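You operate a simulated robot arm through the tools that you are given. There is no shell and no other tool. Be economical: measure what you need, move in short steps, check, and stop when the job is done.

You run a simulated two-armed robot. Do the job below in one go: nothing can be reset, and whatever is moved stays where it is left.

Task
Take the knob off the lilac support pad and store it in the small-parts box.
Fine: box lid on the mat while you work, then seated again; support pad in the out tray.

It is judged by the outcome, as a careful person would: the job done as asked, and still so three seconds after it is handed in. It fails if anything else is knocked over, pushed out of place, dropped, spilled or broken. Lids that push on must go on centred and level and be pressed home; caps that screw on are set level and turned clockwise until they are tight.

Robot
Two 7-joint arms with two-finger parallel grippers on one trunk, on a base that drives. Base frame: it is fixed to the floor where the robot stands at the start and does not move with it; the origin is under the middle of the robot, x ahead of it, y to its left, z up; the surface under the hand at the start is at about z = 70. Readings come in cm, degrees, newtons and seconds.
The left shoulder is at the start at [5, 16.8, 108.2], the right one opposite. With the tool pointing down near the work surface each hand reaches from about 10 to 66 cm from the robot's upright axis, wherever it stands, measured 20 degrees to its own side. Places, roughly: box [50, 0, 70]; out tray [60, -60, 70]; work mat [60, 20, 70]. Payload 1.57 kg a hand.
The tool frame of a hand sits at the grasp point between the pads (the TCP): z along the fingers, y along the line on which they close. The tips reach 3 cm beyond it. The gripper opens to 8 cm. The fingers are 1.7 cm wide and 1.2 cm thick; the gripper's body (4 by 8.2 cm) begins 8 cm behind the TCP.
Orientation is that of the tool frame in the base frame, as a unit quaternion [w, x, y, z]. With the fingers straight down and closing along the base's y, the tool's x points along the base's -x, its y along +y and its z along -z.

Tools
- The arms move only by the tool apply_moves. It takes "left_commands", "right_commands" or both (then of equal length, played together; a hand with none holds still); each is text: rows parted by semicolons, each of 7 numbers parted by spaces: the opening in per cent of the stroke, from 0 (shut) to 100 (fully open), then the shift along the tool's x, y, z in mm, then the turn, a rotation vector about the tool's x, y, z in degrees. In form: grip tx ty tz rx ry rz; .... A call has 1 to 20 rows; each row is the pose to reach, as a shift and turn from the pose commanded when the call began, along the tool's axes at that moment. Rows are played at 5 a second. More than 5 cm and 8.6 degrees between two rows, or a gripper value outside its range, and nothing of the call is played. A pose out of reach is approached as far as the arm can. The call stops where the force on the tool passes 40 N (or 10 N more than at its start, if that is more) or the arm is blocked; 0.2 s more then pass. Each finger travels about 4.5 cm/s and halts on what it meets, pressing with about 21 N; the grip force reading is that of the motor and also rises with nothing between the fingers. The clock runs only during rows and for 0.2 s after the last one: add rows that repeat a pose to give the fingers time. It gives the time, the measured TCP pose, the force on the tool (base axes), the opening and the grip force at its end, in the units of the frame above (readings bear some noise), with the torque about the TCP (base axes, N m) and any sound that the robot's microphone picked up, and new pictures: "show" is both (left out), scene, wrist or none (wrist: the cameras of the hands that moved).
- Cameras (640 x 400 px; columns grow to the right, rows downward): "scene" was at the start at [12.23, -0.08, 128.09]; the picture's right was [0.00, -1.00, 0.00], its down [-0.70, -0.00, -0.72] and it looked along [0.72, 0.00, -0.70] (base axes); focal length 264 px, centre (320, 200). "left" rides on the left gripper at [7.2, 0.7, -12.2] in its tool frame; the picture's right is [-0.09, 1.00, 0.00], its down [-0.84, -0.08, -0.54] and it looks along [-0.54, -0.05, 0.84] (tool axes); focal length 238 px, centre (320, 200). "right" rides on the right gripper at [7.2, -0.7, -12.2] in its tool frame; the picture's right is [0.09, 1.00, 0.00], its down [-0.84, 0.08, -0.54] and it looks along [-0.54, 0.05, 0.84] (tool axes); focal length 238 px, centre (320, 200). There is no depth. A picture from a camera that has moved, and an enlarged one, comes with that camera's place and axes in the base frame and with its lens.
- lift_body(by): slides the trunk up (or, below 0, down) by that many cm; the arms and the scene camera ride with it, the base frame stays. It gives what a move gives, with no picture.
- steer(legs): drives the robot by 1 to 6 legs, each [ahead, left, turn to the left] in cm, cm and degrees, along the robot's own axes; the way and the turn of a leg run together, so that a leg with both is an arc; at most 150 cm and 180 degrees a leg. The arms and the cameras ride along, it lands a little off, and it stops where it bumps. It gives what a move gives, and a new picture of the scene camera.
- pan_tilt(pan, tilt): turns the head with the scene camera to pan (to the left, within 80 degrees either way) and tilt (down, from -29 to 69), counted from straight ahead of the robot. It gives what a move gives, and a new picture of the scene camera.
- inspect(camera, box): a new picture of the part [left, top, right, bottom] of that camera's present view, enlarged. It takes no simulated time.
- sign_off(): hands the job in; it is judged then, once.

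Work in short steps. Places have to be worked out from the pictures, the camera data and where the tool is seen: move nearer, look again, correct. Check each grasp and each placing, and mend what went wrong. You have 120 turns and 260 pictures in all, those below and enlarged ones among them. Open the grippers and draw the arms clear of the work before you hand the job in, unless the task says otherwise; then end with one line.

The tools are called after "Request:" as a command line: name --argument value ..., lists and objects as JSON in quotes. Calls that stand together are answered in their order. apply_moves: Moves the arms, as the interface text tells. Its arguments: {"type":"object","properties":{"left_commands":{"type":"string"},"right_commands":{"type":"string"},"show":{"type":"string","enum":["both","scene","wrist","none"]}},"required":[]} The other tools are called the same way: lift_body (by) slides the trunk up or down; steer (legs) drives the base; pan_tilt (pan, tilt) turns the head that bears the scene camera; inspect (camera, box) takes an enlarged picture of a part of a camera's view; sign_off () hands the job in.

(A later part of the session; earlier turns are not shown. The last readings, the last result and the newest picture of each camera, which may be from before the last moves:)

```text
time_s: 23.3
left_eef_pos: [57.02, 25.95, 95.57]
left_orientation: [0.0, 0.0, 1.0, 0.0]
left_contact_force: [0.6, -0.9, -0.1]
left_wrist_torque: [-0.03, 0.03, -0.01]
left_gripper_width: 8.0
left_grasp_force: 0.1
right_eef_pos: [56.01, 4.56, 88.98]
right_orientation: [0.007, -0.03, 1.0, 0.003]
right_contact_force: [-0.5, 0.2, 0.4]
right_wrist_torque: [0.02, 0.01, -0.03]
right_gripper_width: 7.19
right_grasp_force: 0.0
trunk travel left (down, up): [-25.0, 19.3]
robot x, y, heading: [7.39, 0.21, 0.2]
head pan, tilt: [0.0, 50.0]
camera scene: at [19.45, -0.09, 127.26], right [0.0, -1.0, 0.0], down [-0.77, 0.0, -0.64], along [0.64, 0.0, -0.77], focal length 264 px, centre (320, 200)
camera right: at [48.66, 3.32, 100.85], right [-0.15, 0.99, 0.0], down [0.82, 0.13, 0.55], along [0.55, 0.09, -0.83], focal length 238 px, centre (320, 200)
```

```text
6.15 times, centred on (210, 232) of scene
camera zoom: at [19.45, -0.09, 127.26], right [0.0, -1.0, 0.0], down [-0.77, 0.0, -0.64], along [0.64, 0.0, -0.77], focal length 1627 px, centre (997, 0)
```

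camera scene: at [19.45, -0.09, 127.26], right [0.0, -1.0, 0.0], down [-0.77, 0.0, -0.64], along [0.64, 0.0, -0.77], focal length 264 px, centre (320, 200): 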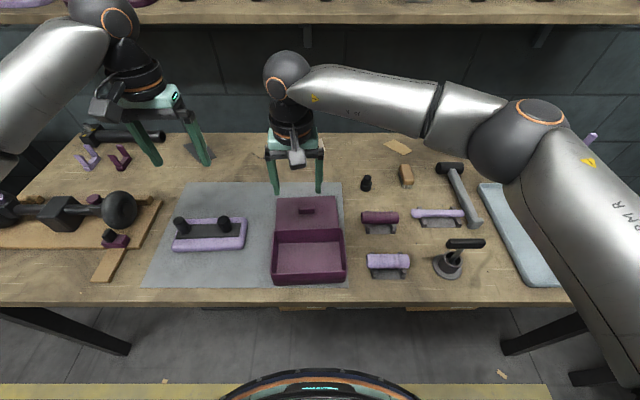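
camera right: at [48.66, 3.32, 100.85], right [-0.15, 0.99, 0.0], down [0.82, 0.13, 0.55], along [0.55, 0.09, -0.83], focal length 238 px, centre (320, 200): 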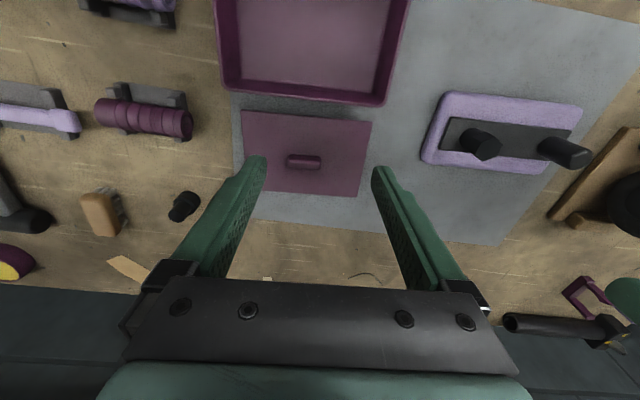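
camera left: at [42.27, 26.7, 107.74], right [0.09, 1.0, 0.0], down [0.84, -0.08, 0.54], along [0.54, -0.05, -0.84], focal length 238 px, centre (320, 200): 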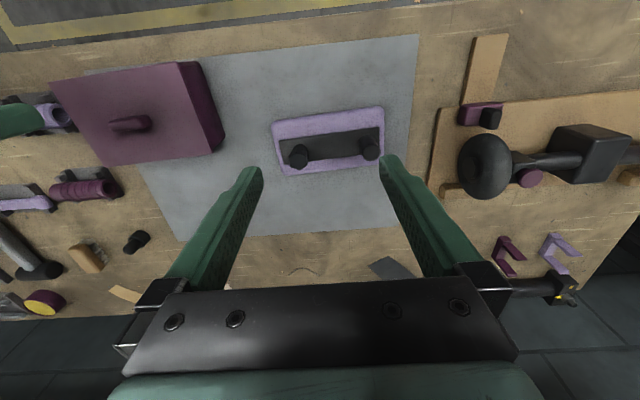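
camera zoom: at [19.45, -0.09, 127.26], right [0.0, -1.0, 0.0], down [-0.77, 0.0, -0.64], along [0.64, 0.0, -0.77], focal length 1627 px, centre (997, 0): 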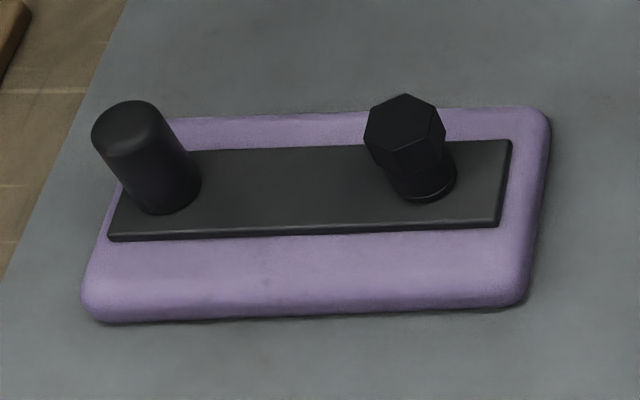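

Knob top is near [55.4, 22.5, 76.7], the post near [55.1, 32.6]. I'll brace the pad by holding the post with the left hand, tilted 40° so its wrist stays back toward the robot and clear of the right hand; first the tilt and staging.

Request:
apply_moves --left_commands "100 12 15 0 0 -8 0; 100 24 30 0 0 -16 0; 100 36 45 10 0 -24 0; 100 48 56 30 0 -32 0; 100 60 66 60 0 -40 0; 100 60 66 80 0 -40 0; 100 60 66 80 0 -40 0" --right_commands "90 4 -2 -2 0 0 0; 90 8 -4 -4 0 0 0; 90 10 -6 -6 0 0 0; 90 10 -6 -6 0 0 0; 90 10 -6 -6 0 0 0; 90 10 -6 -6 0 0 0; 90 10 -6 -6 0 0 0" --show "both"

```text
time_s: 24.9
left_eef_pos: [51.11, 32.57, 87.61]
left_orientation: [0.342, -0.001, 0.94, -0.001]
left_contact_force: [0.3, -0.5, 0.1]
left_wrist_torque: [0.01, -0.03, -0.01]
left_gripper_width: 8.03
left_grasp_force: 0.0
right_eef_pos: [55.0, 3.97, 89.45]
right_orientation: [0.007, -0.032, 0.999, 0.003]
right_contact_force: [0.1, 1.0, -1.1]
right_wrist_torque: [0.0, -0.01, 0.01]
right_gripper_width: 7.18
right_grasp_force: 0.2
trunk travel left (down, up): [-25.0, 19.3]
robot x, y, heading: [7.97, 0.16, 0.2]
head pan, tilt: [0.0, 50.0]
camera scene: at [19.45, -0.09, 127.27], right [0.0, -1.0, 0.0], down [-0.77, 0.0, -0.64], along [0.64, 0.0, -0.77], focal length 264 px, centre (320, 200)
camera right: at [47.62, 2.62, 101.47], right [-0.15, 0.99, 0.0], down [0.82, 0.13, 0.55], along [0.55, 0.09, -0.83], focal length 238 px, centre (320, 200)
camera left: at [37.85, 33.14, 92.33], right [0.07, 1.0, 0.06], down [0.29, -0.08, 0.95], along [0.95, -0.05, -0.3], focal length 238 px, centre (320, 200)
```

scene: 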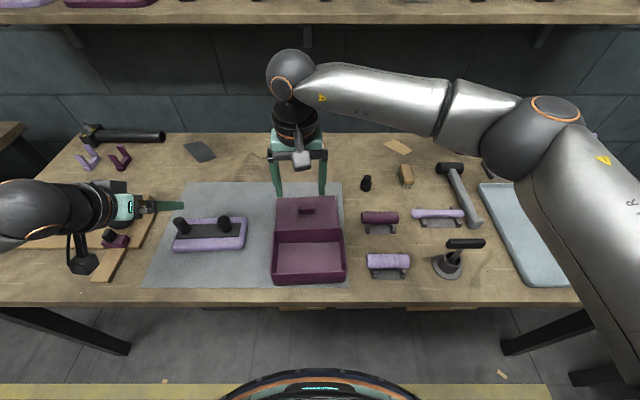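
right: 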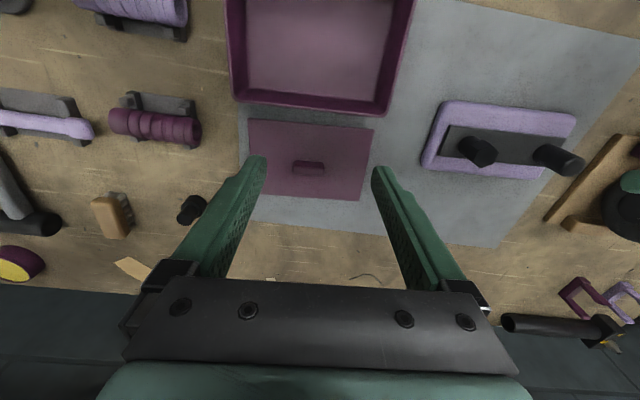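
left: 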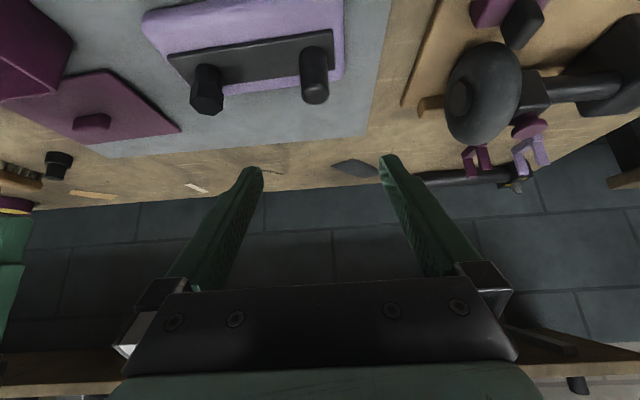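

The left view confirms the post at about [55.3, 32.4]. I advance along the finger direction to straddle it, stopping just short for a check.

Request:
apply_moves --left_commands "100 44 0 0 0 0 0; 100 44 0 30 0 0 0; 100 44 0 60 0 0 0; 100 44 0 85 0 0 0; 100 44 0 85 0 0 0" --show "both"

```text
time_s: 26.1
left_eef_pos: [53.06, 32.63, 78.22]
left_orientation: [0.343, 0.0, 0.939, -0.001]
left_contact_force: [-0.2, -0.9, 0.4]
left_wrist_torque: [0.03, 0.0, 0.01]
left_gripper_width: 8.0
left_grasp_force: 0.1
right_eef_pos: [54.71, 3.92, 89.57]
right_orientation: [0.007, -0.032, 0.999, 0.003]
right_contact_force: [-0.5, 0.3, 0.3]
right_wrist_torque: [0.0, 0.02, 0.04]
right_gripper_width: 7.19
right_grasp_force: 0.0
trunk travel left (down, up): [-25.0, 19.3]
robot x, y, heading: [7.72, -0.13, 0.3]
head pan, tilt: [0.0, 50.0]
camera scene: at [19.45, -0.09, 127.26], right [0.0, -1.0, 0.0], down [-0.77, 0.0, -0.64], along [0.64, 0.0, -0.77], focal length 264 px, centre (320, 200)
camera left: at [39.73, 33.25, 82.88], right [0.07, 1.0, 0.06], down [0.29, -0.08, 0.95], along [0.95, -0.05, -0.3], focal length 238 px, centre (320, 200)
```

scene: 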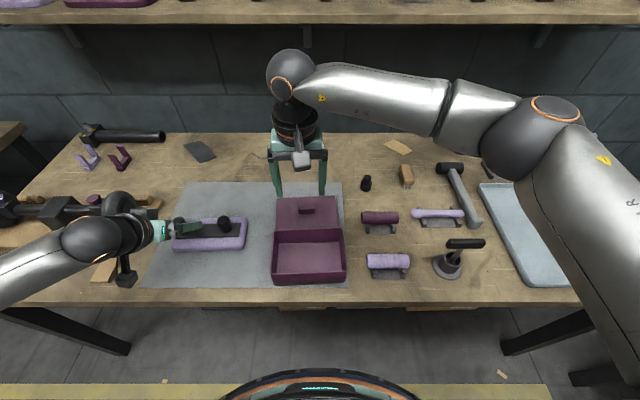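
left: 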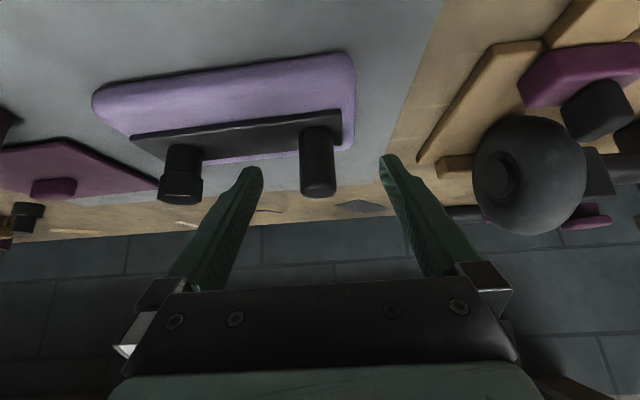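

I enlarge the left view to check heights before the last approach.

Request:
inspect --camera "left" --box '[80, 60, 400, 240]'

```text
2.00 times, centred on (240, 150) of left
camera zoom: at [39.73, 33.25, 82.88], right [0.07, 1.0, 0.06], down [0.29, -0.08, 0.95], along [0.95, -0.05, -0.3], focal length 477 px, centre (480, 300)
```

zoom: 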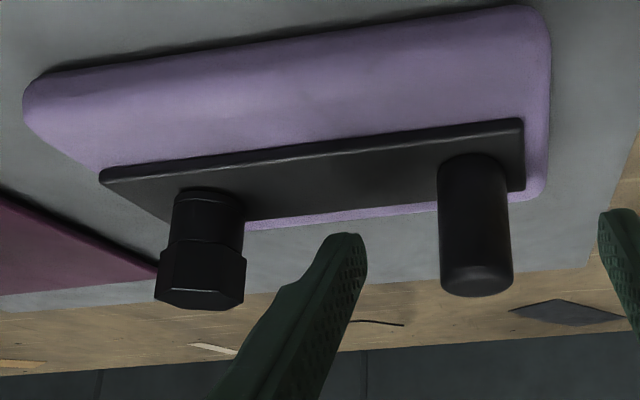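

Plate top is about z 73.3, post top 78, and the knob's hex head spans 75.6–77.6. I move the left TCP to [55.2, 32.6, 76.6] and close on the post.

Request:
apply_moves --left_commands "100 -6 0 10 0 0 0; 100 -6 0 26 0 0 0; 100 -6 0 26 0 0 0; 60 -6 0 26 0 0 0; 30 -6 0 26 0 0 0; 0 -6 0 26 0 0 0; 0 -6 0 26 0 0 0; 0 -6 0 26 0 0 0" --show "both"

```text
time_s: 27.9
left_eef_pos: [55.2, 32.58, 76.6]
left_orientation: [0.342, 0.001, 0.94, -0.001]
left_contact_force: [-0.4, -2.9, 0.3]
left_wrist_torque: [0.12, -0.03, -0.02]
left_gripper_width: 2.46
left_grasp_force: 21.0
right_eef_pos: [54.8, 3.94, 89.47]
right_orientation: [0.007, -0.032, 0.999, 0.003]
right_contact_force: [0.2, -0.1, 0.5]
right_wrist_torque: [0.0, 0.01, 0.0]
right_gripper_width: 7.17
right_grasp_force: 0.0
trunk travel left (down, up): [-25.0, 19.3]
robot x, y, heading: [7.72, -0.27, -0.1]
head pan, tilt: [0.0, 50.0]
camera scene: at [19.44, -0.12, 127.27], right [0.0, -1.0, 0.0], down [-0.77, 0.0, -0.64], along [0.64, 0.0, -0.77], focal length 264 px, centre (320, 200)
camera left: at [41.91, 33.2, 81.29], right [0.07, 1.0, 0.06], down [0.29, -0.08, 0.95], along [0.95, -0.05, -0.3], focal length 238 px, centre (320, 200)
```

scene: 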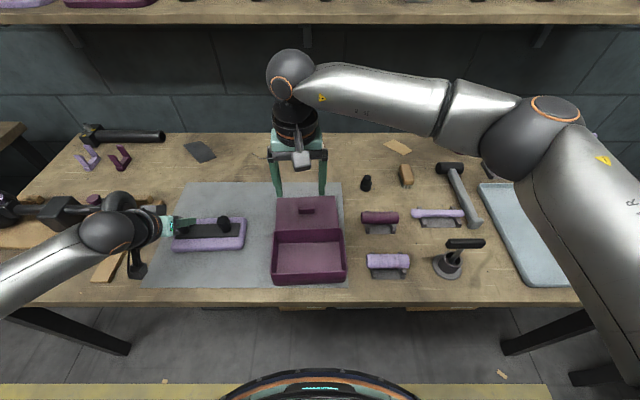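
left: 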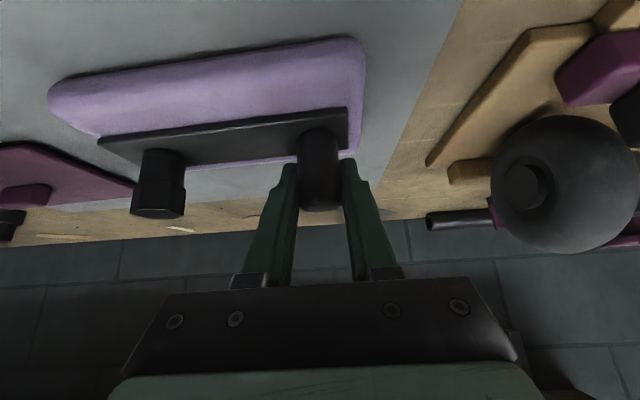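

The post is held (2.46 cm). Now the right hand goes above the knob for a close view of the hex orientation.

Request:
apply_moves --right_commands "80 -3 40 0 0 0 0; 80 -8 80 0 0 0 0; 80 -13 120 5 0 0 0; 80 -18 160 10 0 0 0; 80 -18 184 20 0 0 0; 80 -18 184 20 0 0 0" --show "both"

Request:
inspect --camera "right" --box '[240, 100, 400, 200]'

```text
time_s: 29.3
left_eef_pos: [55.07, 32.62, 76.56]
left_orientation: [0.342, -0.001, 0.94, 0.001]
left_contact_force: [-2.1, 0.7, 2.3]
left_wrist_torque: [0.11, 0.06, 0.02]
left_gripper_width: 2.45
left_grasp_force: 20.2
right_eef_pos: [55.0, 14.36, 88.54]
right_orientation: [0.008, -0.031, 0.999, 0.003]
right_contact_force: [-0.1, 0.0, 0.4]
right_wrist_torque: [-0.01, 0.02, 0.0]
right_gripper_width: 6.37
right_grasp_force: 0.1
right hand out of reach, approached as far as the arm can: row 3, 4, 5, 6
trunk travel left (down, up): [-25.0, 19.3]
robot x, y, heading: [7.39, -0.42, 0.2]
head pan, tilt: [0.0, 50.0]
camera scene: at [19.42, -0.09, 127.27], right [0.0, -1.0, 0.0], down [-0.77, 0.0, -0.64], along [0.64, 0.0, -0.77], focal length 264 px, centre (320, 200)
camera right: at [47.75, 13.06, 100.46], right [-0.16, 0.99, 0.0], down [0.82, 0.13, 0.56], along [0.55, 0.09, -0.83], focal length 238 px, centre (320, 200)
```

scene: 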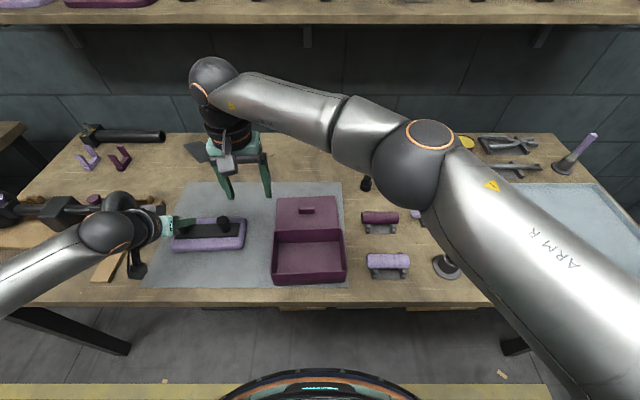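
right: 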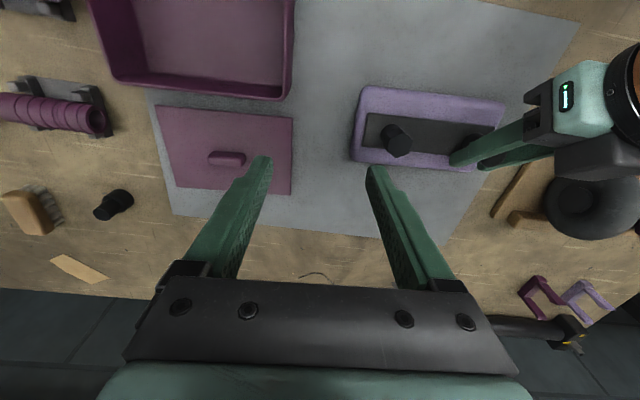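

```text
4.00 times, centred on (320, 150) of right
camera zoom: at [47.75, 13.06, 100.46], right [-0.16, 0.99, 0.0], down [0.82, 0.13, 0.56], along [0.55, 0.09, -0.83], focal length 953 px, centre (320, 400)
```

zoom: 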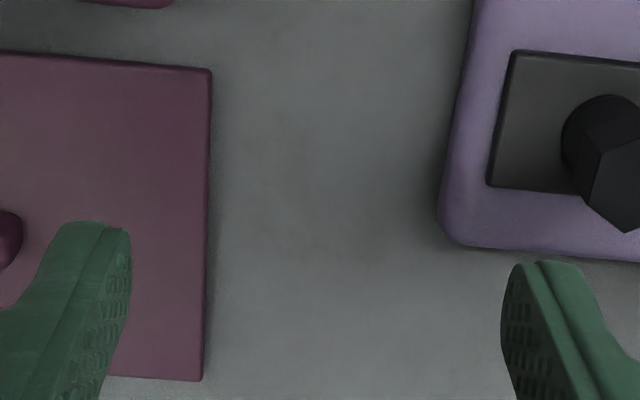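

The right arm ran out of reach, so the base should stand further left. I let go of the post, back the left hand out, then drive 11 cm left.

Request:
apply_moves --left_commands "40 0 0 0 0 0 0; 100 0 0 0 0 0 0; 100 0 0 0 0 0 0; 100 0 0 0 0 0 0; 100 0 0 0 0 0 0; 100 0 0 -40 0 0 0; 100 0 0 -80 0 0 0; 100 0 0 -120 0 0 0; 100 0 0 -120 0 0 0" --right_commands "80 0 -10 -10 0 0 0; 80 0 -30 -10 0 0 0; 80 0 -50 -10 0 0 0; 80 0 -70 -10 0 0 0; 80 0 -70 -10 0 0 0; 80 0 -70 -10 0 0 0; 80 0 -70 -10 0 0 0; 80 0 -70 -10 0 0 0; 80 0 -70 -10 0 0 0" --show "none"

Request:
steer --legs '[[0, 11, 0]]'

```text
time_s: 31.3
left_eef_pos: [47.56, 32.6, 86.06]
left_orientation: [0.341, -0.001, 0.94, 0.0]
left_contact_force: [0.5, -0.3, 1.1]
left_wrist_torque: [0.04, -0.05, 0.02]
left_gripper_width: 8.04
left_grasp_force: 0.1
right_eef_pos: [55.28, 7.23, 89.45]
right_orientation: [0.006, -0.032, 0.999, 0.003]
right_contact_force: [0.1, 0.9, -0.1]
right_wrist_torque: [0.0, 0.0, -0.01]
right_gripper_width: 6.39
right_grasp_force: 0.1
trunk travel left (down, up): [-25.0, 19.3]
robot x, y, heading: [7.32, 0.0, -0.0]
head pan, tilt: [0.0, 50.0]
```

```text
time_s: 33.0
left_eef_pos: [47.65, 43.68, 85.93]
left_orientation: [0.342, 0.0, 0.94, -0.001]
left_contact_force: [-0.3, 0.5, 0.2]
left_wrist_torque: [0.01, -0.03, 0.01]
left_gripper_width: 8.01
left_grasp_force: 0.1
right_eef_pos: [55.36, 18.31, 89.46]
right_orientation: [0.007, -0.032, 0.999, 0.003]
right_contact_force: [-0.3, -0.1, -0.2]
right_wrist_torque: [-0.01, -0.01, -0.01]
right_gripper_width: 6.37
right_grasp_force: 0.1
trunk travel left (down, up): [-25.0, 19.3]
robot x, y, heading: [7.37, 11.21, 0.2]
head pan, tilt: [0.0, 50.0]
camera scene: at [19.45, 11.02, 127.26], right [0.0, -1.0, 0.0], down [-0.77, 0.0, -0.64], along [0.64, 0.0, -0.77], focal length 264 px, centre (320, 200)
```

scene: 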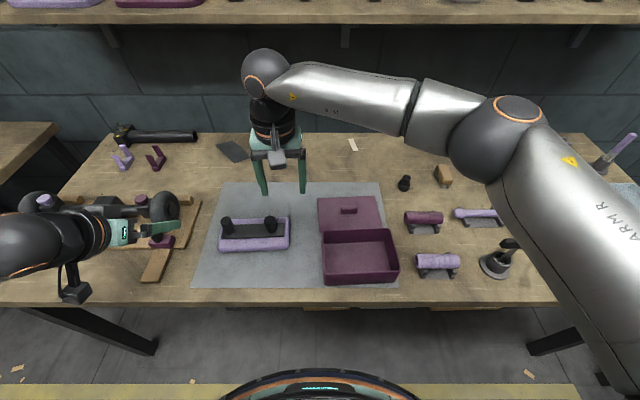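

Pad still in place. The left hand moves sideways back in line with the post and regrips it; the right hand goes above the knob.

Request:
apply_moves --left_commands "100 0 -40 0 0 0 0; 100 0 -80 0 0 0 0; 100 0 -111 0 0 0 0; 100 0 -111 40 0 0 0; 100 0 -111 80 0 0 0; 100 0 -111 120 0 0 0; 100 0 -111 120 0 0 0; 50 0 -111 120 0 0 0; 20 0 -111 120 0 0 0; 0 0 -111 120 0 0 0; 0 0 -111 120 0 0 0; 0 0 -111 120 0 0 0" --right_commands "80 -2 20 0 0 0 0; 80 -2 41 10 0 0 0; 80 -2 41 20 0 0 0; 80 -2 41 20 0 0 0; 80 -2 41 20 0 0 0; 80 -2 41 20 0 0 0; 80 -2 41 20 0 0 0; 80 -2 41 20 0 0 0; 80 -2 41 20 0 0 0; 80 -2 41 20 0 0 0; 80 -2 41 20 0 0 0; 80 -2 41 20 0 0 0" --show "both"

Request:
inspect --camera "right" --box '[260, 100, 420, 200]'

```text
time_s: 35.5
left_eef_pos: [55.37, 32.62, 76.77]
left_orientation: [0.343, 0.0, 0.939, 0.0]
left_contact_force: [-0.3, 1.7, 0.4]
left_wrist_torque: [0.08, 0.02, -0.03]
left_gripper_width: 2.46
left_grasp_force: 20.6
right_eef_pos: [55.33, 22.54, 87.56]
right_orientation: [0.006, -0.032, 0.999, 0.003]
right_contact_force: [0.1, 0.3, 0.7]
right_wrist_torque: [-0.02, 0.01, 0.0]
right_gripper_width: 6.41
right_grasp_force: 0.0
trunk travel left (down, up): [-25.0, 19.3]
robot x, y, heading: [7.62, 11.24, 0.2]
head pan, tilt: [0.0, 50.0]
camera scene: at [19.45, 11.02, 127.26], right [0.0, -1.0, 0.0], down [-0.77, 0.0, -0.64], along [0.64, 0.0, -0.77], focal length 264 px, centre (320, 200)
camera right: at [48.0, 21.22, 99.39], right [-0.15, 0.99, 0.0], down [0.82, 0.13, 0.55], along [0.55, 0.09, -0.83], focal length 238 px, centre (320, 200)
camera left: at [42.12, 33.25, 81.51], right [0.07, 1.0, 0.06], down [0.29, -0.08, 0.95], along [0.95, -0.05, -0.3], focal length 238 px, centre (320, 200)
```

scene: 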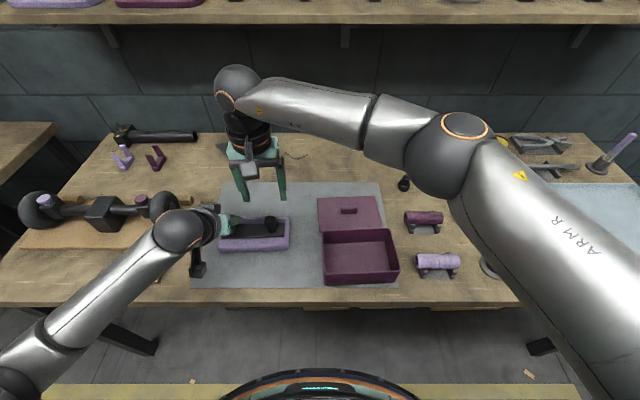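
right: 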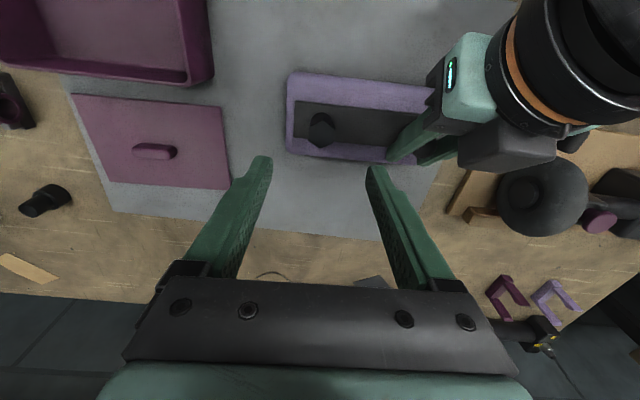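
left: 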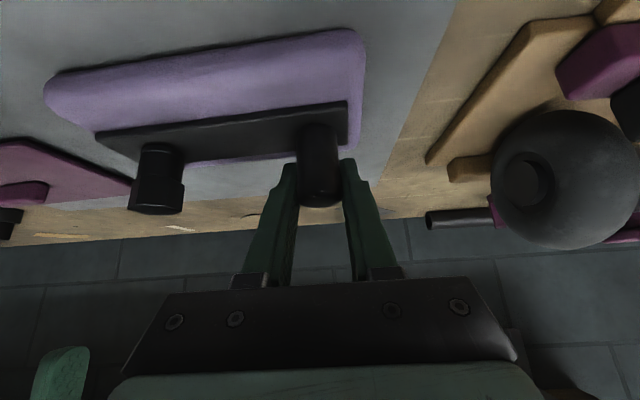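

```text
4.00 times, centred on (340, 150) of right
camera zoom: at [48.0, 21.22, 99.39], right [-0.15, 0.99, 0.0], down [0.82, 0.13, 0.55], along [0.55, 0.09, -0.83], focal length 953 px, centre (240, 400)
```

zoom: 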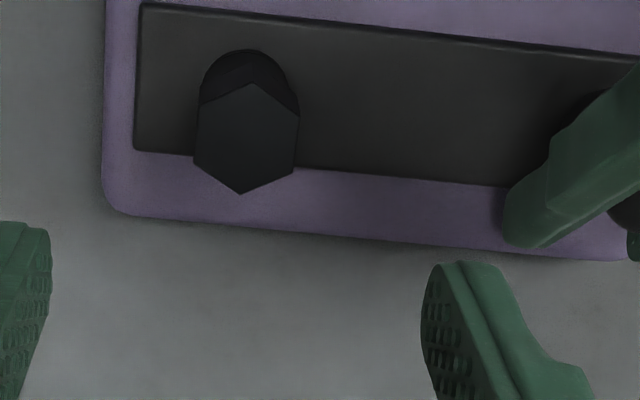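

The hex flats are already parallel to the right fingers, and the knob is centred under the TCP. I go down to z≈77.5 and close on the flats.

Request:
apply_moves --right_commands "60 1 0 30 0 0 0; 60 1 0 60 0 0 0; 60 1 0 85 0 0 0; 60 1 0 100 0 0 0; 60 1 0 100 0 0 0; 30 1 0 100 0 0 0; 0 1 0 100 0 0 0; 0 1 0 100 0 0 0; 0 1 0 100 0 0 0" --show "both"

```text
time_s: 37.5
left_eef_pos: [55.33, 32.61, 76.84]
left_orientation: [0.342, 0.0, 0.94, -0.001]
left_contact_force: [-0.2, -0.8, -0.1]
left_wrist_torque: [0.1, 0.09, 0.0]
left_gripper_width: 2.46
left_grasp_force: 20.9
right_eef_pos: [55.35, 22.68, 77.5]
right_orientation: [0.007, -0.031, 0.999, 0.004]
right_contact_force: [1.1, 2.8, 0.2]
right_wrist_torque: [-0.1, -0.12, -0.03]
right_gripper_width: 2.34
right_grasp_force: 20.7
trunk travel left (down, up): [-25.0, 19.3]
robot x, y, heading: [7.65, 11.32, 0.2]
head pan, tilt: [0.0, 50.0]
camera scene: at [19.46, 11.01, 127.26], right [0.0, -1.0, 0.0], down [-0.77, 0.0, -0.64], along [0.64, 0.0, -0.77], focal length 264 px, centre (320, 200)
camera right: at [48.15, 21.32, 89.36], right [-0.15, 0.99, 0.0], down [0.82, 0.13, 0.55], along [0.55, 0.09, -0.83], focal length 238 px, centre (320, 200)
```

scene: 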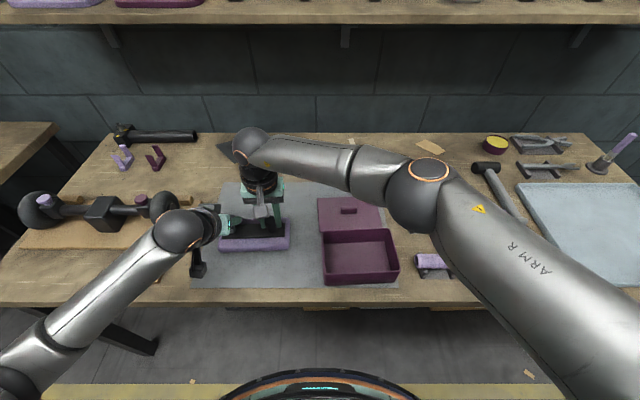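
right: 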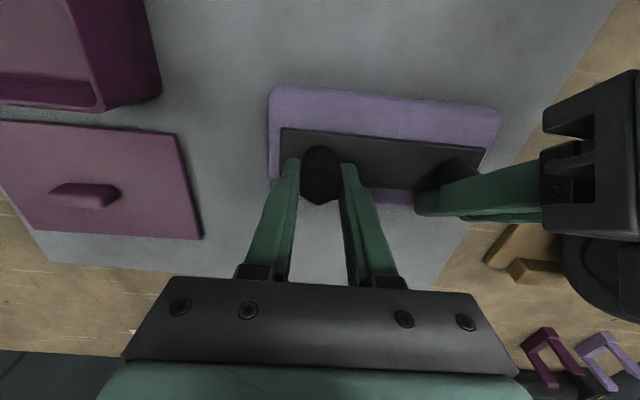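

Gripped on the flats (2.34 cm). I turn counter-clockwise by 40° as a trial and watch the torque.

Request:
apply_moves --right_commands "0 0 0 0 0 0 -8; 0 0 0 0 0 0 -16; 0 0 0 0 0 0 -24; 0 0 0 0 0 0 -32; 0 0 0 0 0 0 -40" --show "wrist"

```text
time_s: 38.8
left_eef_pos: [55.4, 32.53, 76.83]
left_orientation: [0.342, 0.0, 0.94, -0.002]
left_contact_force: [1.2, -9.1, 0.2]
left_wrist_torque: [0.16, -0.02, 0.03]
left_gripper_width: 2.46
left_grasp_force: 20.8
right_eef_pos: [55.23, 22.55, 77.45]
right_orientation: [0.008, -0.372, 0.928, 0.001]
right_contact_force: [0.1, 11.1, 1.3]
right_wrist_torque: [0.15, 0.08, 0.0]
right_gripper_width: 2.31
right_grasp_force: 20.4
trunk travel left (down, up): [-25.0, 19.3]
robot x, y, heading: [7.79, 11.01, 0.1]
head pan, tilt: [0.0, 50.0]
camera right: at [50.49, 17.0, 89.37], right [-0.76, 0.65, 0.0], down [0.54, 0.63, 0.56], along [0.37, 0.42, -0.83], focal length 238 px, centre (320, 200)
```

right: 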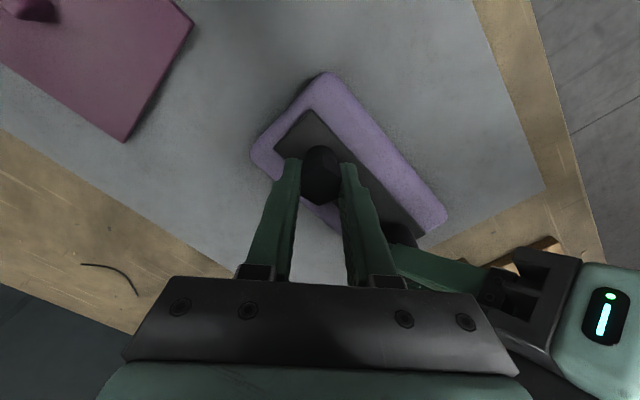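

The knob turns with little torque. I continue another 80°.

Request:
apply_moves --right_commands "0 0 0 0 0 0 -8; 0 0 0 0 0 0 -16; 0 0 0 0 0 0 -24; 0 0 0 0 0 0 -32; 0 0 0 0 0 0 -40; 0 0 0 0 0 0 -48; 0 0 0 0 0 0 -56; 0 0 0 0 0 0 -64; 0 0 0 0 0 0 -72; 0 0 0 0 0 0 -80" --show "both"

```text
time_s: 41.0
left_eef_pos: [55.55, 32.49, 76.8]
left_orientation: [0.341, 0.001, 0.94, 0.0]
left_contact_force: [0.6, -0.6, -2.3]
left_wrist_torque: [0.17, 0.01, 0.04]
left_gripper_width: 2.43
left_grasp_force: 21.0
right_eef_pos: [42.34, 10.04, 76.06]
right_orientation: [-0.111, 0.813, -0.569, 0.052]
right_contact_force: [-0.5, -0.9, 0.1]
right_wrist_torque: [0.02, -0.03, 0.02]
right_gripper_width: 0.0
right_grasp_force: 20.8
right hand out of reach, approached as far as the arm can: row 2, 3, 4, 5, 6, 7, 8, 9, 10
trunk travel left (down, up): [-25.0, 19.3]
robot x, y, heading: [8.01, 10.95, -0.2]
head pan, tilt: [0.0, 50.0]
camera scene: at [19.53, 10.86, 127.25], right [0.0, -1.0, 0.0], down [-0.77, 0.0, -0.64], along [0.64, 0.0, -0.77], focal length 264 px, centre (320, 200)
camera right: at [42.94, 1.95, 87.46], right [-0.88, -0.41, -0.24], down [-0.48, 0.69, 0.54], along [-0.05, 0.59, -0.8], focal length 238 px, centre (320, 200)
```

scene: 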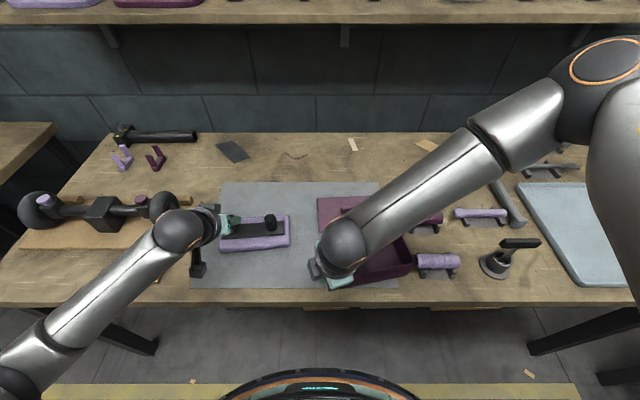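
right: 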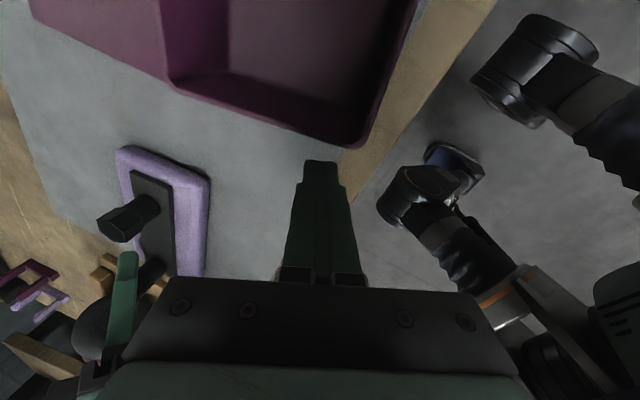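

The wrist hit its limit and the arm swung to another posture, away from the knob. I check what, if anything, was touched before moving.

Request:
inspect --camera "scene" --box '[200, 180, 480, 310]'

Request:
inspect --camera "right" --box '[0, 0, 460, 300]'

```text
2.29 times, centred on (340, 245) of scene
camera zoom: at [19.53, 10.86, 127.25], right [0.0, -1.0, 0.0], down [-0.77, 0.0, -0.64], along [0.64, 0.0, -0.77], focal length 604 px, centre (274, 97)
```

zoom: 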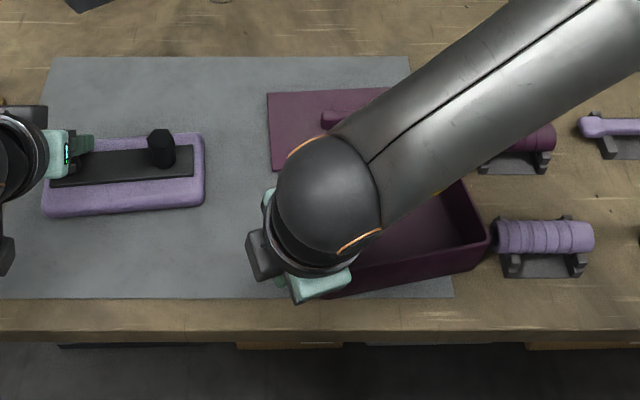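

```text
1.33 times, centred on (230, 150) of right
camera zoom: at [42.94, 1.95, 87.46], right [-0.88, -0.41, -0.24], down [-0.48, 0.69, 0.54], along [-0.05, 0.59, -0.8], focal length 318 px, centre (440, 267)
```

zoom: 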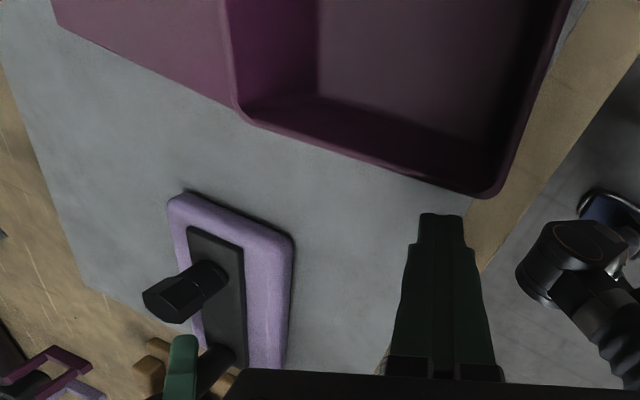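

The box got nudged and turned a little; I will put it back. First a safe exit: the left hand lets go and backs out, then I raise the trunk to lift the right hand straight up.

Request:
apply_moves --left_commands "40 0 0 0 0 0 0; 100 0 0 0 0 0 0; 100 0 0 0 0 0 0; 100 0 0 0 0 0 0; 100 0 0 0 0 0 0; 100 0 0 -40 0 0 0; 100 0 0 -80 0 0 0; 100 0 0 -120 0 0 0; 100 0 0 -120 0 0 0" --show "none"

Request:
lift_body --by 14

Request:
pan_tilt --pan 0 --tilt 55

```text
time_s: 43.0
left_eef_pos: [47.46, 32.75, 85.98]
left_orientation: [0.342, 0.0, 0.94, -0.001]
left_contact_force: [0.4, 0.1, 0.7]
left_wrist_torque: [0.02, 0.01, -0.02]
left_gripper_width: 7.98
left_grasp_force: 0.0
right_eef_pos: [42.39, 10.15, 75.9]
right_orientation: [-0.11, 0.813, -0.569, 0.053]
right_contact_force: [-1.1, 0.1, -1.3]
right_wrist_torque: [0.01, 0.02, -0.01]
right_gripper_width: 0.0
right_grasp_force: 20.7
trunk travel left (down, up): [-25.0, 19.3]
robot x, y, heading: [7.65, 11.21, 0.1]
head pan, tilt: [0.0, 50.0]
```

```text
time_s: 44.6
left_eef_pos: [47.52, 32.83, 100.09]
left_orientation: [0.342, 0.001, 0.94, 0.0]
left_contact_force: [-0.2, 0.9, -0.7]
left_wrist_torque: [0.02, 0.01, -0.02]
left_gripper_width: 7.99
left_grasp_force: 0.0
right_eef_pos: [42.24, 10.07, 89.99]
right_orientation: [-0.11, 0.813, -0.569, 0.053]
right_contact_force: [-0.9, 0.8, 0.4]
right_wrist_torque: [-0.03, -0.04, 0.02]
right_gripper_width: 0.01
right_grasp_force: 21.4
trunk travel left (down, up): [-39.0, 5.3]
robot x, y, heading: [7.69, 11.03, -0.2]
head pan, tilt: [0.0, 50.0]
```

```text
time_s: 45.3
left_eef_pos: [47.63, 32.69, 99.97]
left_orientation: [0.342, 0.0, 0.94, -0.001]
left_contact_force: [0.3, -0.3, 0.2]
left_wrist_torque: [-0.03, -0.02, 0.01]
left_gripper_width: 7.97
left_grasp_force: 0.0
right_eef_pos: [42.32, 10.07, 89.89]
right_orientation: [-0.11, 0.813, -0.569, 0.052]
right_contact_force: [0.6, 0.5, -0.1]
right_wrist_torque: [-0.02, 0.0, -0.02]
right_gripper_width: 0.0
right_grasp_force: 20.8
trunk travel left (down, up): [-39.0, 5.3]
robot x, y, heading: [8.35, 11.01, 0.3]
head pan, tilt: [0.0, 55.0]
camera scene: at [18.96, 11.0, 140.62], right [0.0, -1.0, 0.0], down [-0.82, 0.0, -0.57], along [0.57, 0.0, -0.82], focal length 264 px, centre (320, 200)
```

scene: 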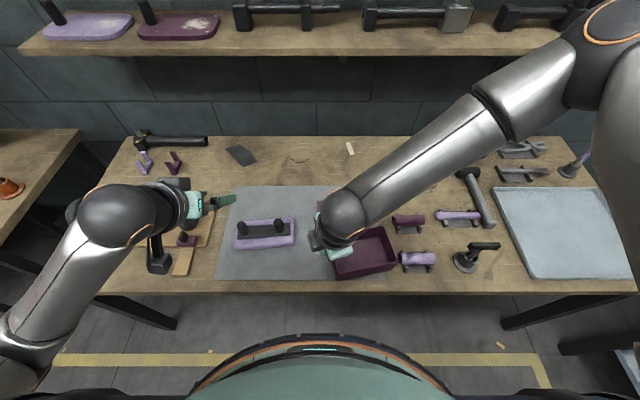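

The hands are high and clear. I unwind the right wrist (about 110° back) to straight down, in place.

Request:
apply_moves --right_commands "40 0 0 0 -0.5 1.1 7.8; 60 0 0 0 -1 2.1 15.6; 60 0 0 0 -1.5 3.2 23.4; 60 0 0 0 -2 4.2 31.3; 60 0 0 0 -2.5 5.3 39.1; 60 0 0 0 -3 6.3 46.9; 60 0 0 0 -3.5 7.4 54.7; 60 0 0 0 -4 8.5 62.5; 60 0 0 0 -4.5 9.5 70.3; 60 0 0 0 -5 10.6 78.1; 60 0 0 0 -5.5 11.6 86; 60 0 0 0 -6 12.7 93.8; 60 0 0 0 -6.5 13.7 101.6; 60 0 0 0 -7 14.8 109.4; 60 0 0 0 -7 14.8 109.4" --show "both"

```text
time_s: 48.5
left_eef_pos: [47.59, 32.74, 99.94]
left_orientation: [0.343, 0.0, 0.939, -0.001]
left_contact_force: [0.5, 0.6, -0.3]
left_wrist_torque: [0.01, -0.01, -0.02]
left_gripper_width: 8.0
left_grasp_force: 0.1
right_eef_pos: [42.25, 10.09, 90.14]
right_orientation: [0.0, 0.001, 1.0, 0.001]
right_contact_force: [-0.2, 0.1, 0.1]
right_wrist_torque: [0.05, 0.05, 0.02]
right_gripper_width: 4.8
right_grasp_force: 0.2
trunk travel left (down, up): [-39.0, 5.3]
robot x, y, heading: [7.95, 11.05, 0.1]
head pan, tilt: [0.0, 55.0]
camera scene: at [18.96, 11.0, 140.61], right [0.0, -1.0, 0.0], down [-0.82, 0.0, -0.57], along [0.57, 0.0, -0.82], focal length 264 px, centre (320, 200)
camera right: at [35.13, 9.43, 102.03], right [-0.09, 1.0, 0.0], down [0.84, 0.08, 0.54], along [0.54, 0.05, -0.84], focal length 238 px, centre (320, 200)
```

scene: 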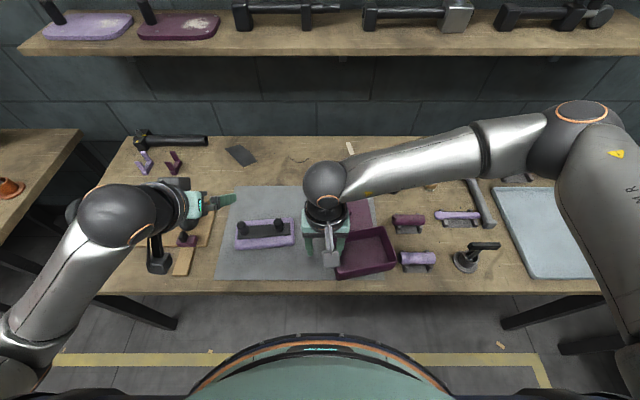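
right: 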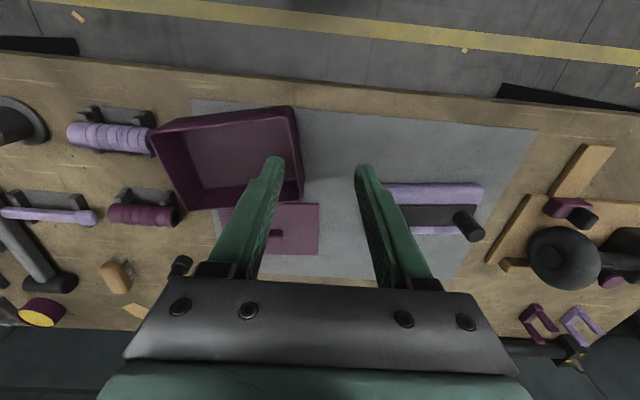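

The wrist is straight again. I drive a further 14 cm left so both hands work in comfortable reach, with the hands still high.

Request:
steer --legs '[[0, 14, 0]]'

Request:
apply_moves --right_commands "60 0 -40 -40 0 0 0; 60 0 -80 -80 0 0 0; 60 0 -120 -120 0 0 0; 60 0 -160 -140 0 0 0; 60 0 -160 -140 0 0 0" --show "none"

Request:
lift_body --by -14

Request:
pan_tilt --pan -10 --tilt 50

```text
time_s: 50.4
left_eef_pos: [47.51, 46.87, 100.0]
left_orientation: [0.342, 0.0, 0.94, -0.001]
left_contact_force: [0.7, 0.3, -0.6]
left_wrist_torque: [0.01, -0.01, 0.02]
left_gripper_width: 8.0
left_grasp_force: 0.0
right_eef_pos: [42.3, 24.27, 89.97]
right_orientation: [0.001, 0.0, 1.0, -0.001]
right_contact_force: [0.3, -1.2, 0.2]
right_wrist_torque: [-0.01, 0.01, 0.0]
right_gripper_width: 4.81
right_grasp_force: 0.0
trunk travel left (down, up): [-39.0, 5.3]
robot x, y, heading: [8.2, 24.79, 0.1]
head pan, tilt: [0.0, 55.0]
camera scene: at [18.96, 25.08, 140.61], right [0.0, -1.0, 0.0], down [-0.82, 0.0, -0.57], along [0.57, 0.0, -0.82], focal length 264 px, centre (320, 200)
```

scene: 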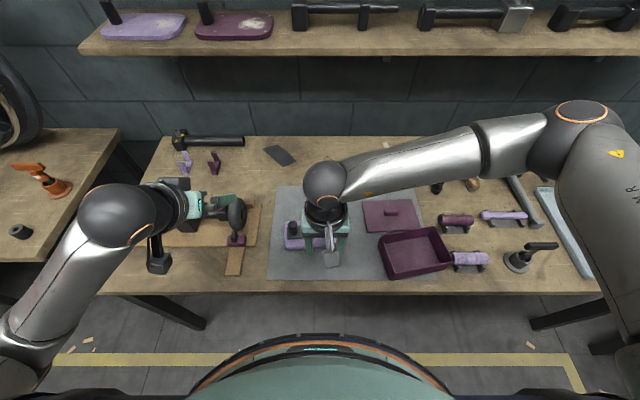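

```text
refused: row 1 steps farther than a row can; nothing moved
```

```text
time_s: 52.0
left_eef_pos: [47.62, 46.81, 86.03]
left_orientation: [0.342, 0.0, 0.94, 0.0]
left_contact_force: [0.9, 0.4, -0.3]
left_wrist_torque: [0.02, 0.02, -0.02]
left_gripper_width: 8.0
left_grasp_force: 0.0
right_eef_pos: [42.32, 24.08, 75.95]
right_orientation: [0.001, 0.0, 1.0, 0.001]
right_contact_force: [0.4, -0.2, -0.7]
right_wrist_torque: [0.01, -0.03, 0.0]
right_gripper_width: 4.79
right_grasp_force: 0.2
trunk travel left (down, up): [-25.0, 19.3]
robot x, y, heading: [7.63, 25.17, 0.1]
head pan, tilt: [0.0, 55.0]
```

```text
time_s: 52.8
left_eef_pos: [47.36, 46.81, 86.01]
left_orientation: [0.342, 0.0, 0.94, -0.001]
left_contact_force: [-0.1, -0.7, 0.8]
left_wrist_torque: [0.02, -0.01, 0.0]
left_gripper_width: 8.0
left_grasp_force: 0.1
right_eef_pos: [42.25, 24.13, 76.06]
right_orientation: [0.001, 0.0, 1.0, 0.0]
right_contact_force: [0.6, -0.4, 0.1]
right_wrist_torque: [-0.01, 0.01, -0.01]
right_gripper_width: 4.81
right_grasp_force: 0.2
trunk travel left (down, up): [-25.0, 19.3]
robot x, y, heading: [7.86, 24.92, 0.4]
head pan, tilt: [-10.0, 50.0]
camera scene: at [19.34, 23.71, 127.26], right [-0.17, -0.98, 0.0], down [-0.75, 0.13, -0.64], along [0.63, -0.11, -0.77], focal length 264 px, centre (320, 200)
```

scene: 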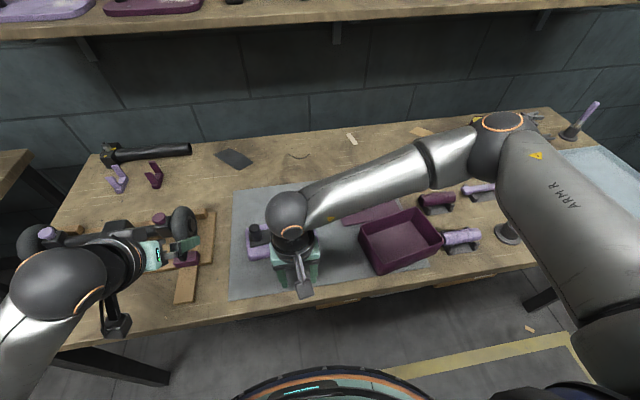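

One row was too long, so the right hand came down with the trunk, though without contact. I raise it now and move it aside to see the box.

Request:
apply_moves --right_commands "60 0 0 -45 0 0 0; 60 0 0 -90 0 0 0; 60 0 0 -140 0 0 0; 60 0 -40 -160 0 0 0; 60 0 -80 -160 0 0 0; 60 0 -120 -160 0 0 0; 60 0 -120 -160 0 0 0" --show "both"

```text
time_s: 54.4
left_eef_pos: [47.55, 46.82, 85.9]
left_orientation: [0.343, 0.0, 0.94, -0.001]
left_contact_force: [-0.4, 0.7, 0.4]
left_wrist_torque: [0.01, -0.01, 0.02]
left_gripper_width: 8.01
left_grasp_force: 0.1
right_eef_pos: [42.27, 12.22, 91.87]
right_orientation: [0.001, 0.0, 1.0, -0.001]
right_contact_force: [0.4, 0.2, 0.5]
right_wrist_torque: [0.01, 0.02, -0.02]
right_gripper_width: 4.82
right_grasp_force: 0.1
trunk travel left (down, up): [-25.0, 19.3]
robot x, y, heading: [7.4, 25.18, -0.1]
head pan, tilt: [-10.0, 50.0]
camera scene: at [19.34, 23.71, 127.26], right [-0.17, -0.98, 0.0], down [-0.75, 0.13, -0.64], along [0.63, -0.11, -0.77], focal length 264 px, centre (320, 200)
camera right: at [35.13, 11.46, 103.92], right [-0.09, 1.0, 0.0], down [0.84, 0.08, 0.54], along [0.54, 0.05, -0.84], focal length 238 px, centre (320, 200)
```

scene: 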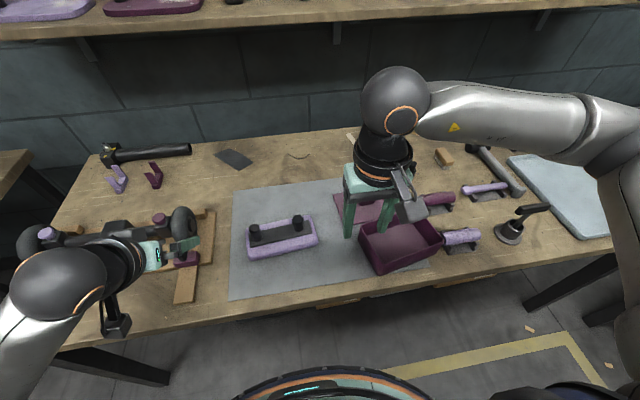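
right: 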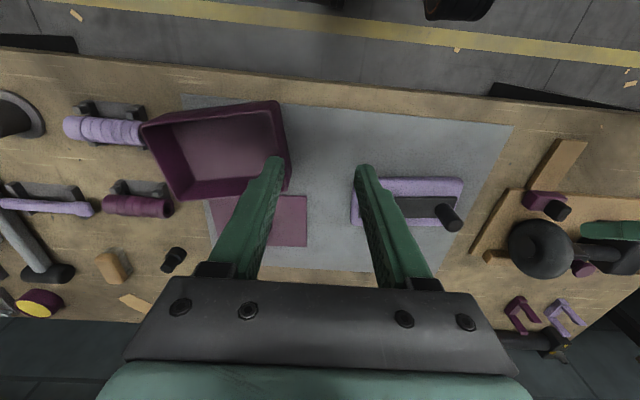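

The box now sits around [48.3, 0.1], turned ~12° (it was at [48.25, 2.4], ~3.5°). I'll grip its left wall, slide it back and turn it 9° clockwise. First I hover over that wall.

Request:
apply_moves --right_commands "60 -20 -20 0 0 0 -6; 60 -41 -42 0 0 0 -12; 60 -41 -42 40 0 0 -12; 60 -41 -42 79 0 0 -12; 60 -41 -42 79 0 0 -12" --show "both"

Request:
inspect --camera "scene" --box '[320, 160, 520, 290]'

```text
time_s: 55.5
left_eef_pos: [47.51, 46.85, 85.94]
left_orientation: [0.342, 0.0, 0.94, -0.001]
left_contact_force: [-1.2, -0.6, 1.0]
left_wrist_torque: [-0.02, -0.01, 0.0]
left_gripper_width: 8.0
left_grasp_force: 0.1
right_eef_pos: [46.35, 7.91, 83.96]
right_orientation: [0.001, -0.105, 0.994, -0.001]
right_contact_force: [0.4, 0.0, -0.2]
right_wrist_torque: [0.0, -0.02, -0.02]
right_gripper_width: 4.81
right_grasp_force: 0.1
trunk travel left (down, up): [-25.0, 19.3]
robot x, y, heading: [7.74, 25.35, -0.1]
head pan, tilt: [-10.0, 50.0]
camera scene: at [19.34, 23.71, 127.27], right [-0.17, -0.98, 0.0], down [-0.75, 0.13, -0.64], along [0.63, -0.11, -0.77], focal length 264 px, centre (320, 200)
camera right: at [39.47, 5.69, 96.01], right [-0.3, 0.95, 0.0], down [0.8, 0.25, 0.54], along [0.52, 0.16, -0.84], focal length 238 px, centre (320, 200)
```

scene: 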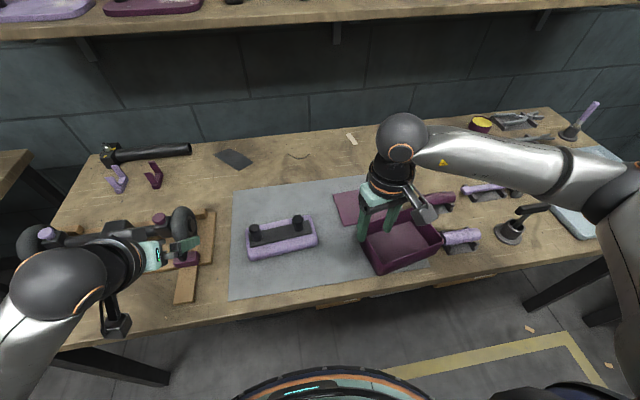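
right: 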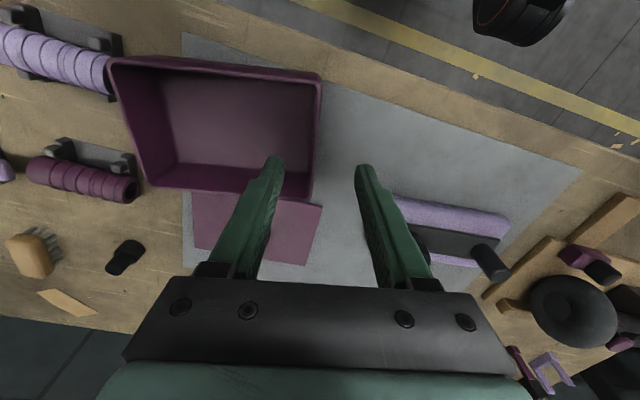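

```text
3.08 times, centred on (420, 225) of scene
camera zoom: at [19.34, 23.71, 127.27], right [-0.17, -0.98, 0.0], down [-0.75, 0.13, -0.64], along [0.63, -0.11, -0.77], focal length 814 px, centre (12, 123)
```

zoom: 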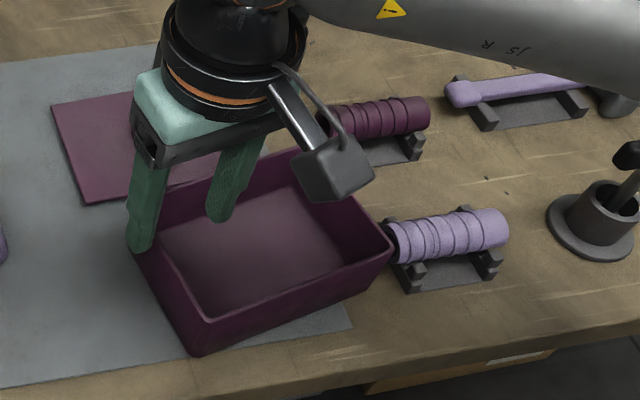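

The left wall lies between the fingers. I lower, grip the wall, and pause to read.

Request:
apply_moves --right_commands "60 0 0 35 0 0 0; 60 0 0 60 0 0 0; 60 0 0 71 0 0 0; 40 0 0 71 0 0 0; 20 0 0 71 0 0 0; 0 0 0 71 0 0 0; 0 0 0 71 0 0 0; 0 0 0 71 0 0 0" --show "wrist"

```text
time_s: 57.4
left_eef_pos: [47.68, 46.77, 86.01]
left_orientation: [0.342, 0.001, 0.94, -0.001]
left_contact_force: [-0.5, 0.0, -0.2]
left_wrist_torque: [0.01, 0.0, -0.02]
left_gripper_width: 8.0
left_grasp_force: 0.1
right_eef_pos: [46.46, 7.92, 77.05]
right_orientation: [0.001, -0.105, 0.994, 0.0]
right_contact_force: [-0.2, 0.0, -0.4]
right_wrist_torque: [0.1, 0.0, -0.02]
right_gripper_width: 0.33
right_grasp_force: 20.9
trunk travel left (down, up): [-25.0, 19.3]
robot x, y, heading: [7.95, 25.07, -0.1]
head pan, tilt: [-10.0, 50.0]
camera right: at [39.57, 5.73, 89.09], right [-0.3, 0.95, 0.0], down [0.8, 0.25, 0.54], along [0.52, 0.16, -0.84], focal length 238 px, centre (320, 200)
```

right: 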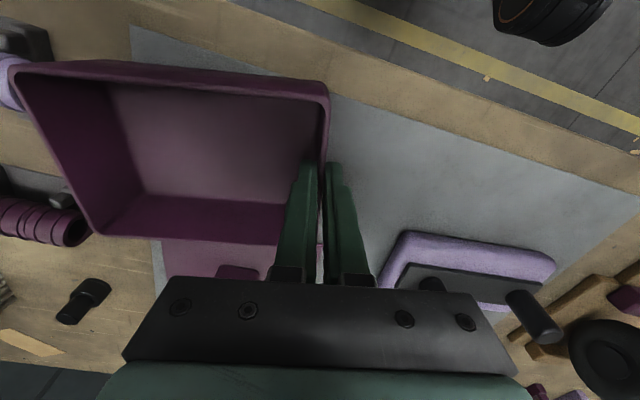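

The wall is held (0.33 cm). I slide the box left and turn it back 8.5°, slowly.

Request:
apply_moves --right_commands "0 -3 5 0 0 0 0; 0 -6 10 0 0 0 2; 0 -9 14 0 0 0 4; 0 -12 18 0 0 0 6; 0 -16 22 0 0 0 8.5; 0 -16 22 0 0 0 8.5; 60 -16 22 0 0 0 8.5; 60 -16 22 0 0 0 8.5; 60 -16 22 0 0 0 8.5; 60 -16 22 -40 0 0 8.5; 60 -16 22 -80 0 0 8.5; 60 30 22 -120 0 0 8.5; 60 30 22 -150 0 0 8.5; 60 30 22 -150 0 0 8.5" --show "both"

```text
refused: row 12 steps farther than a row can; nothing moved
```

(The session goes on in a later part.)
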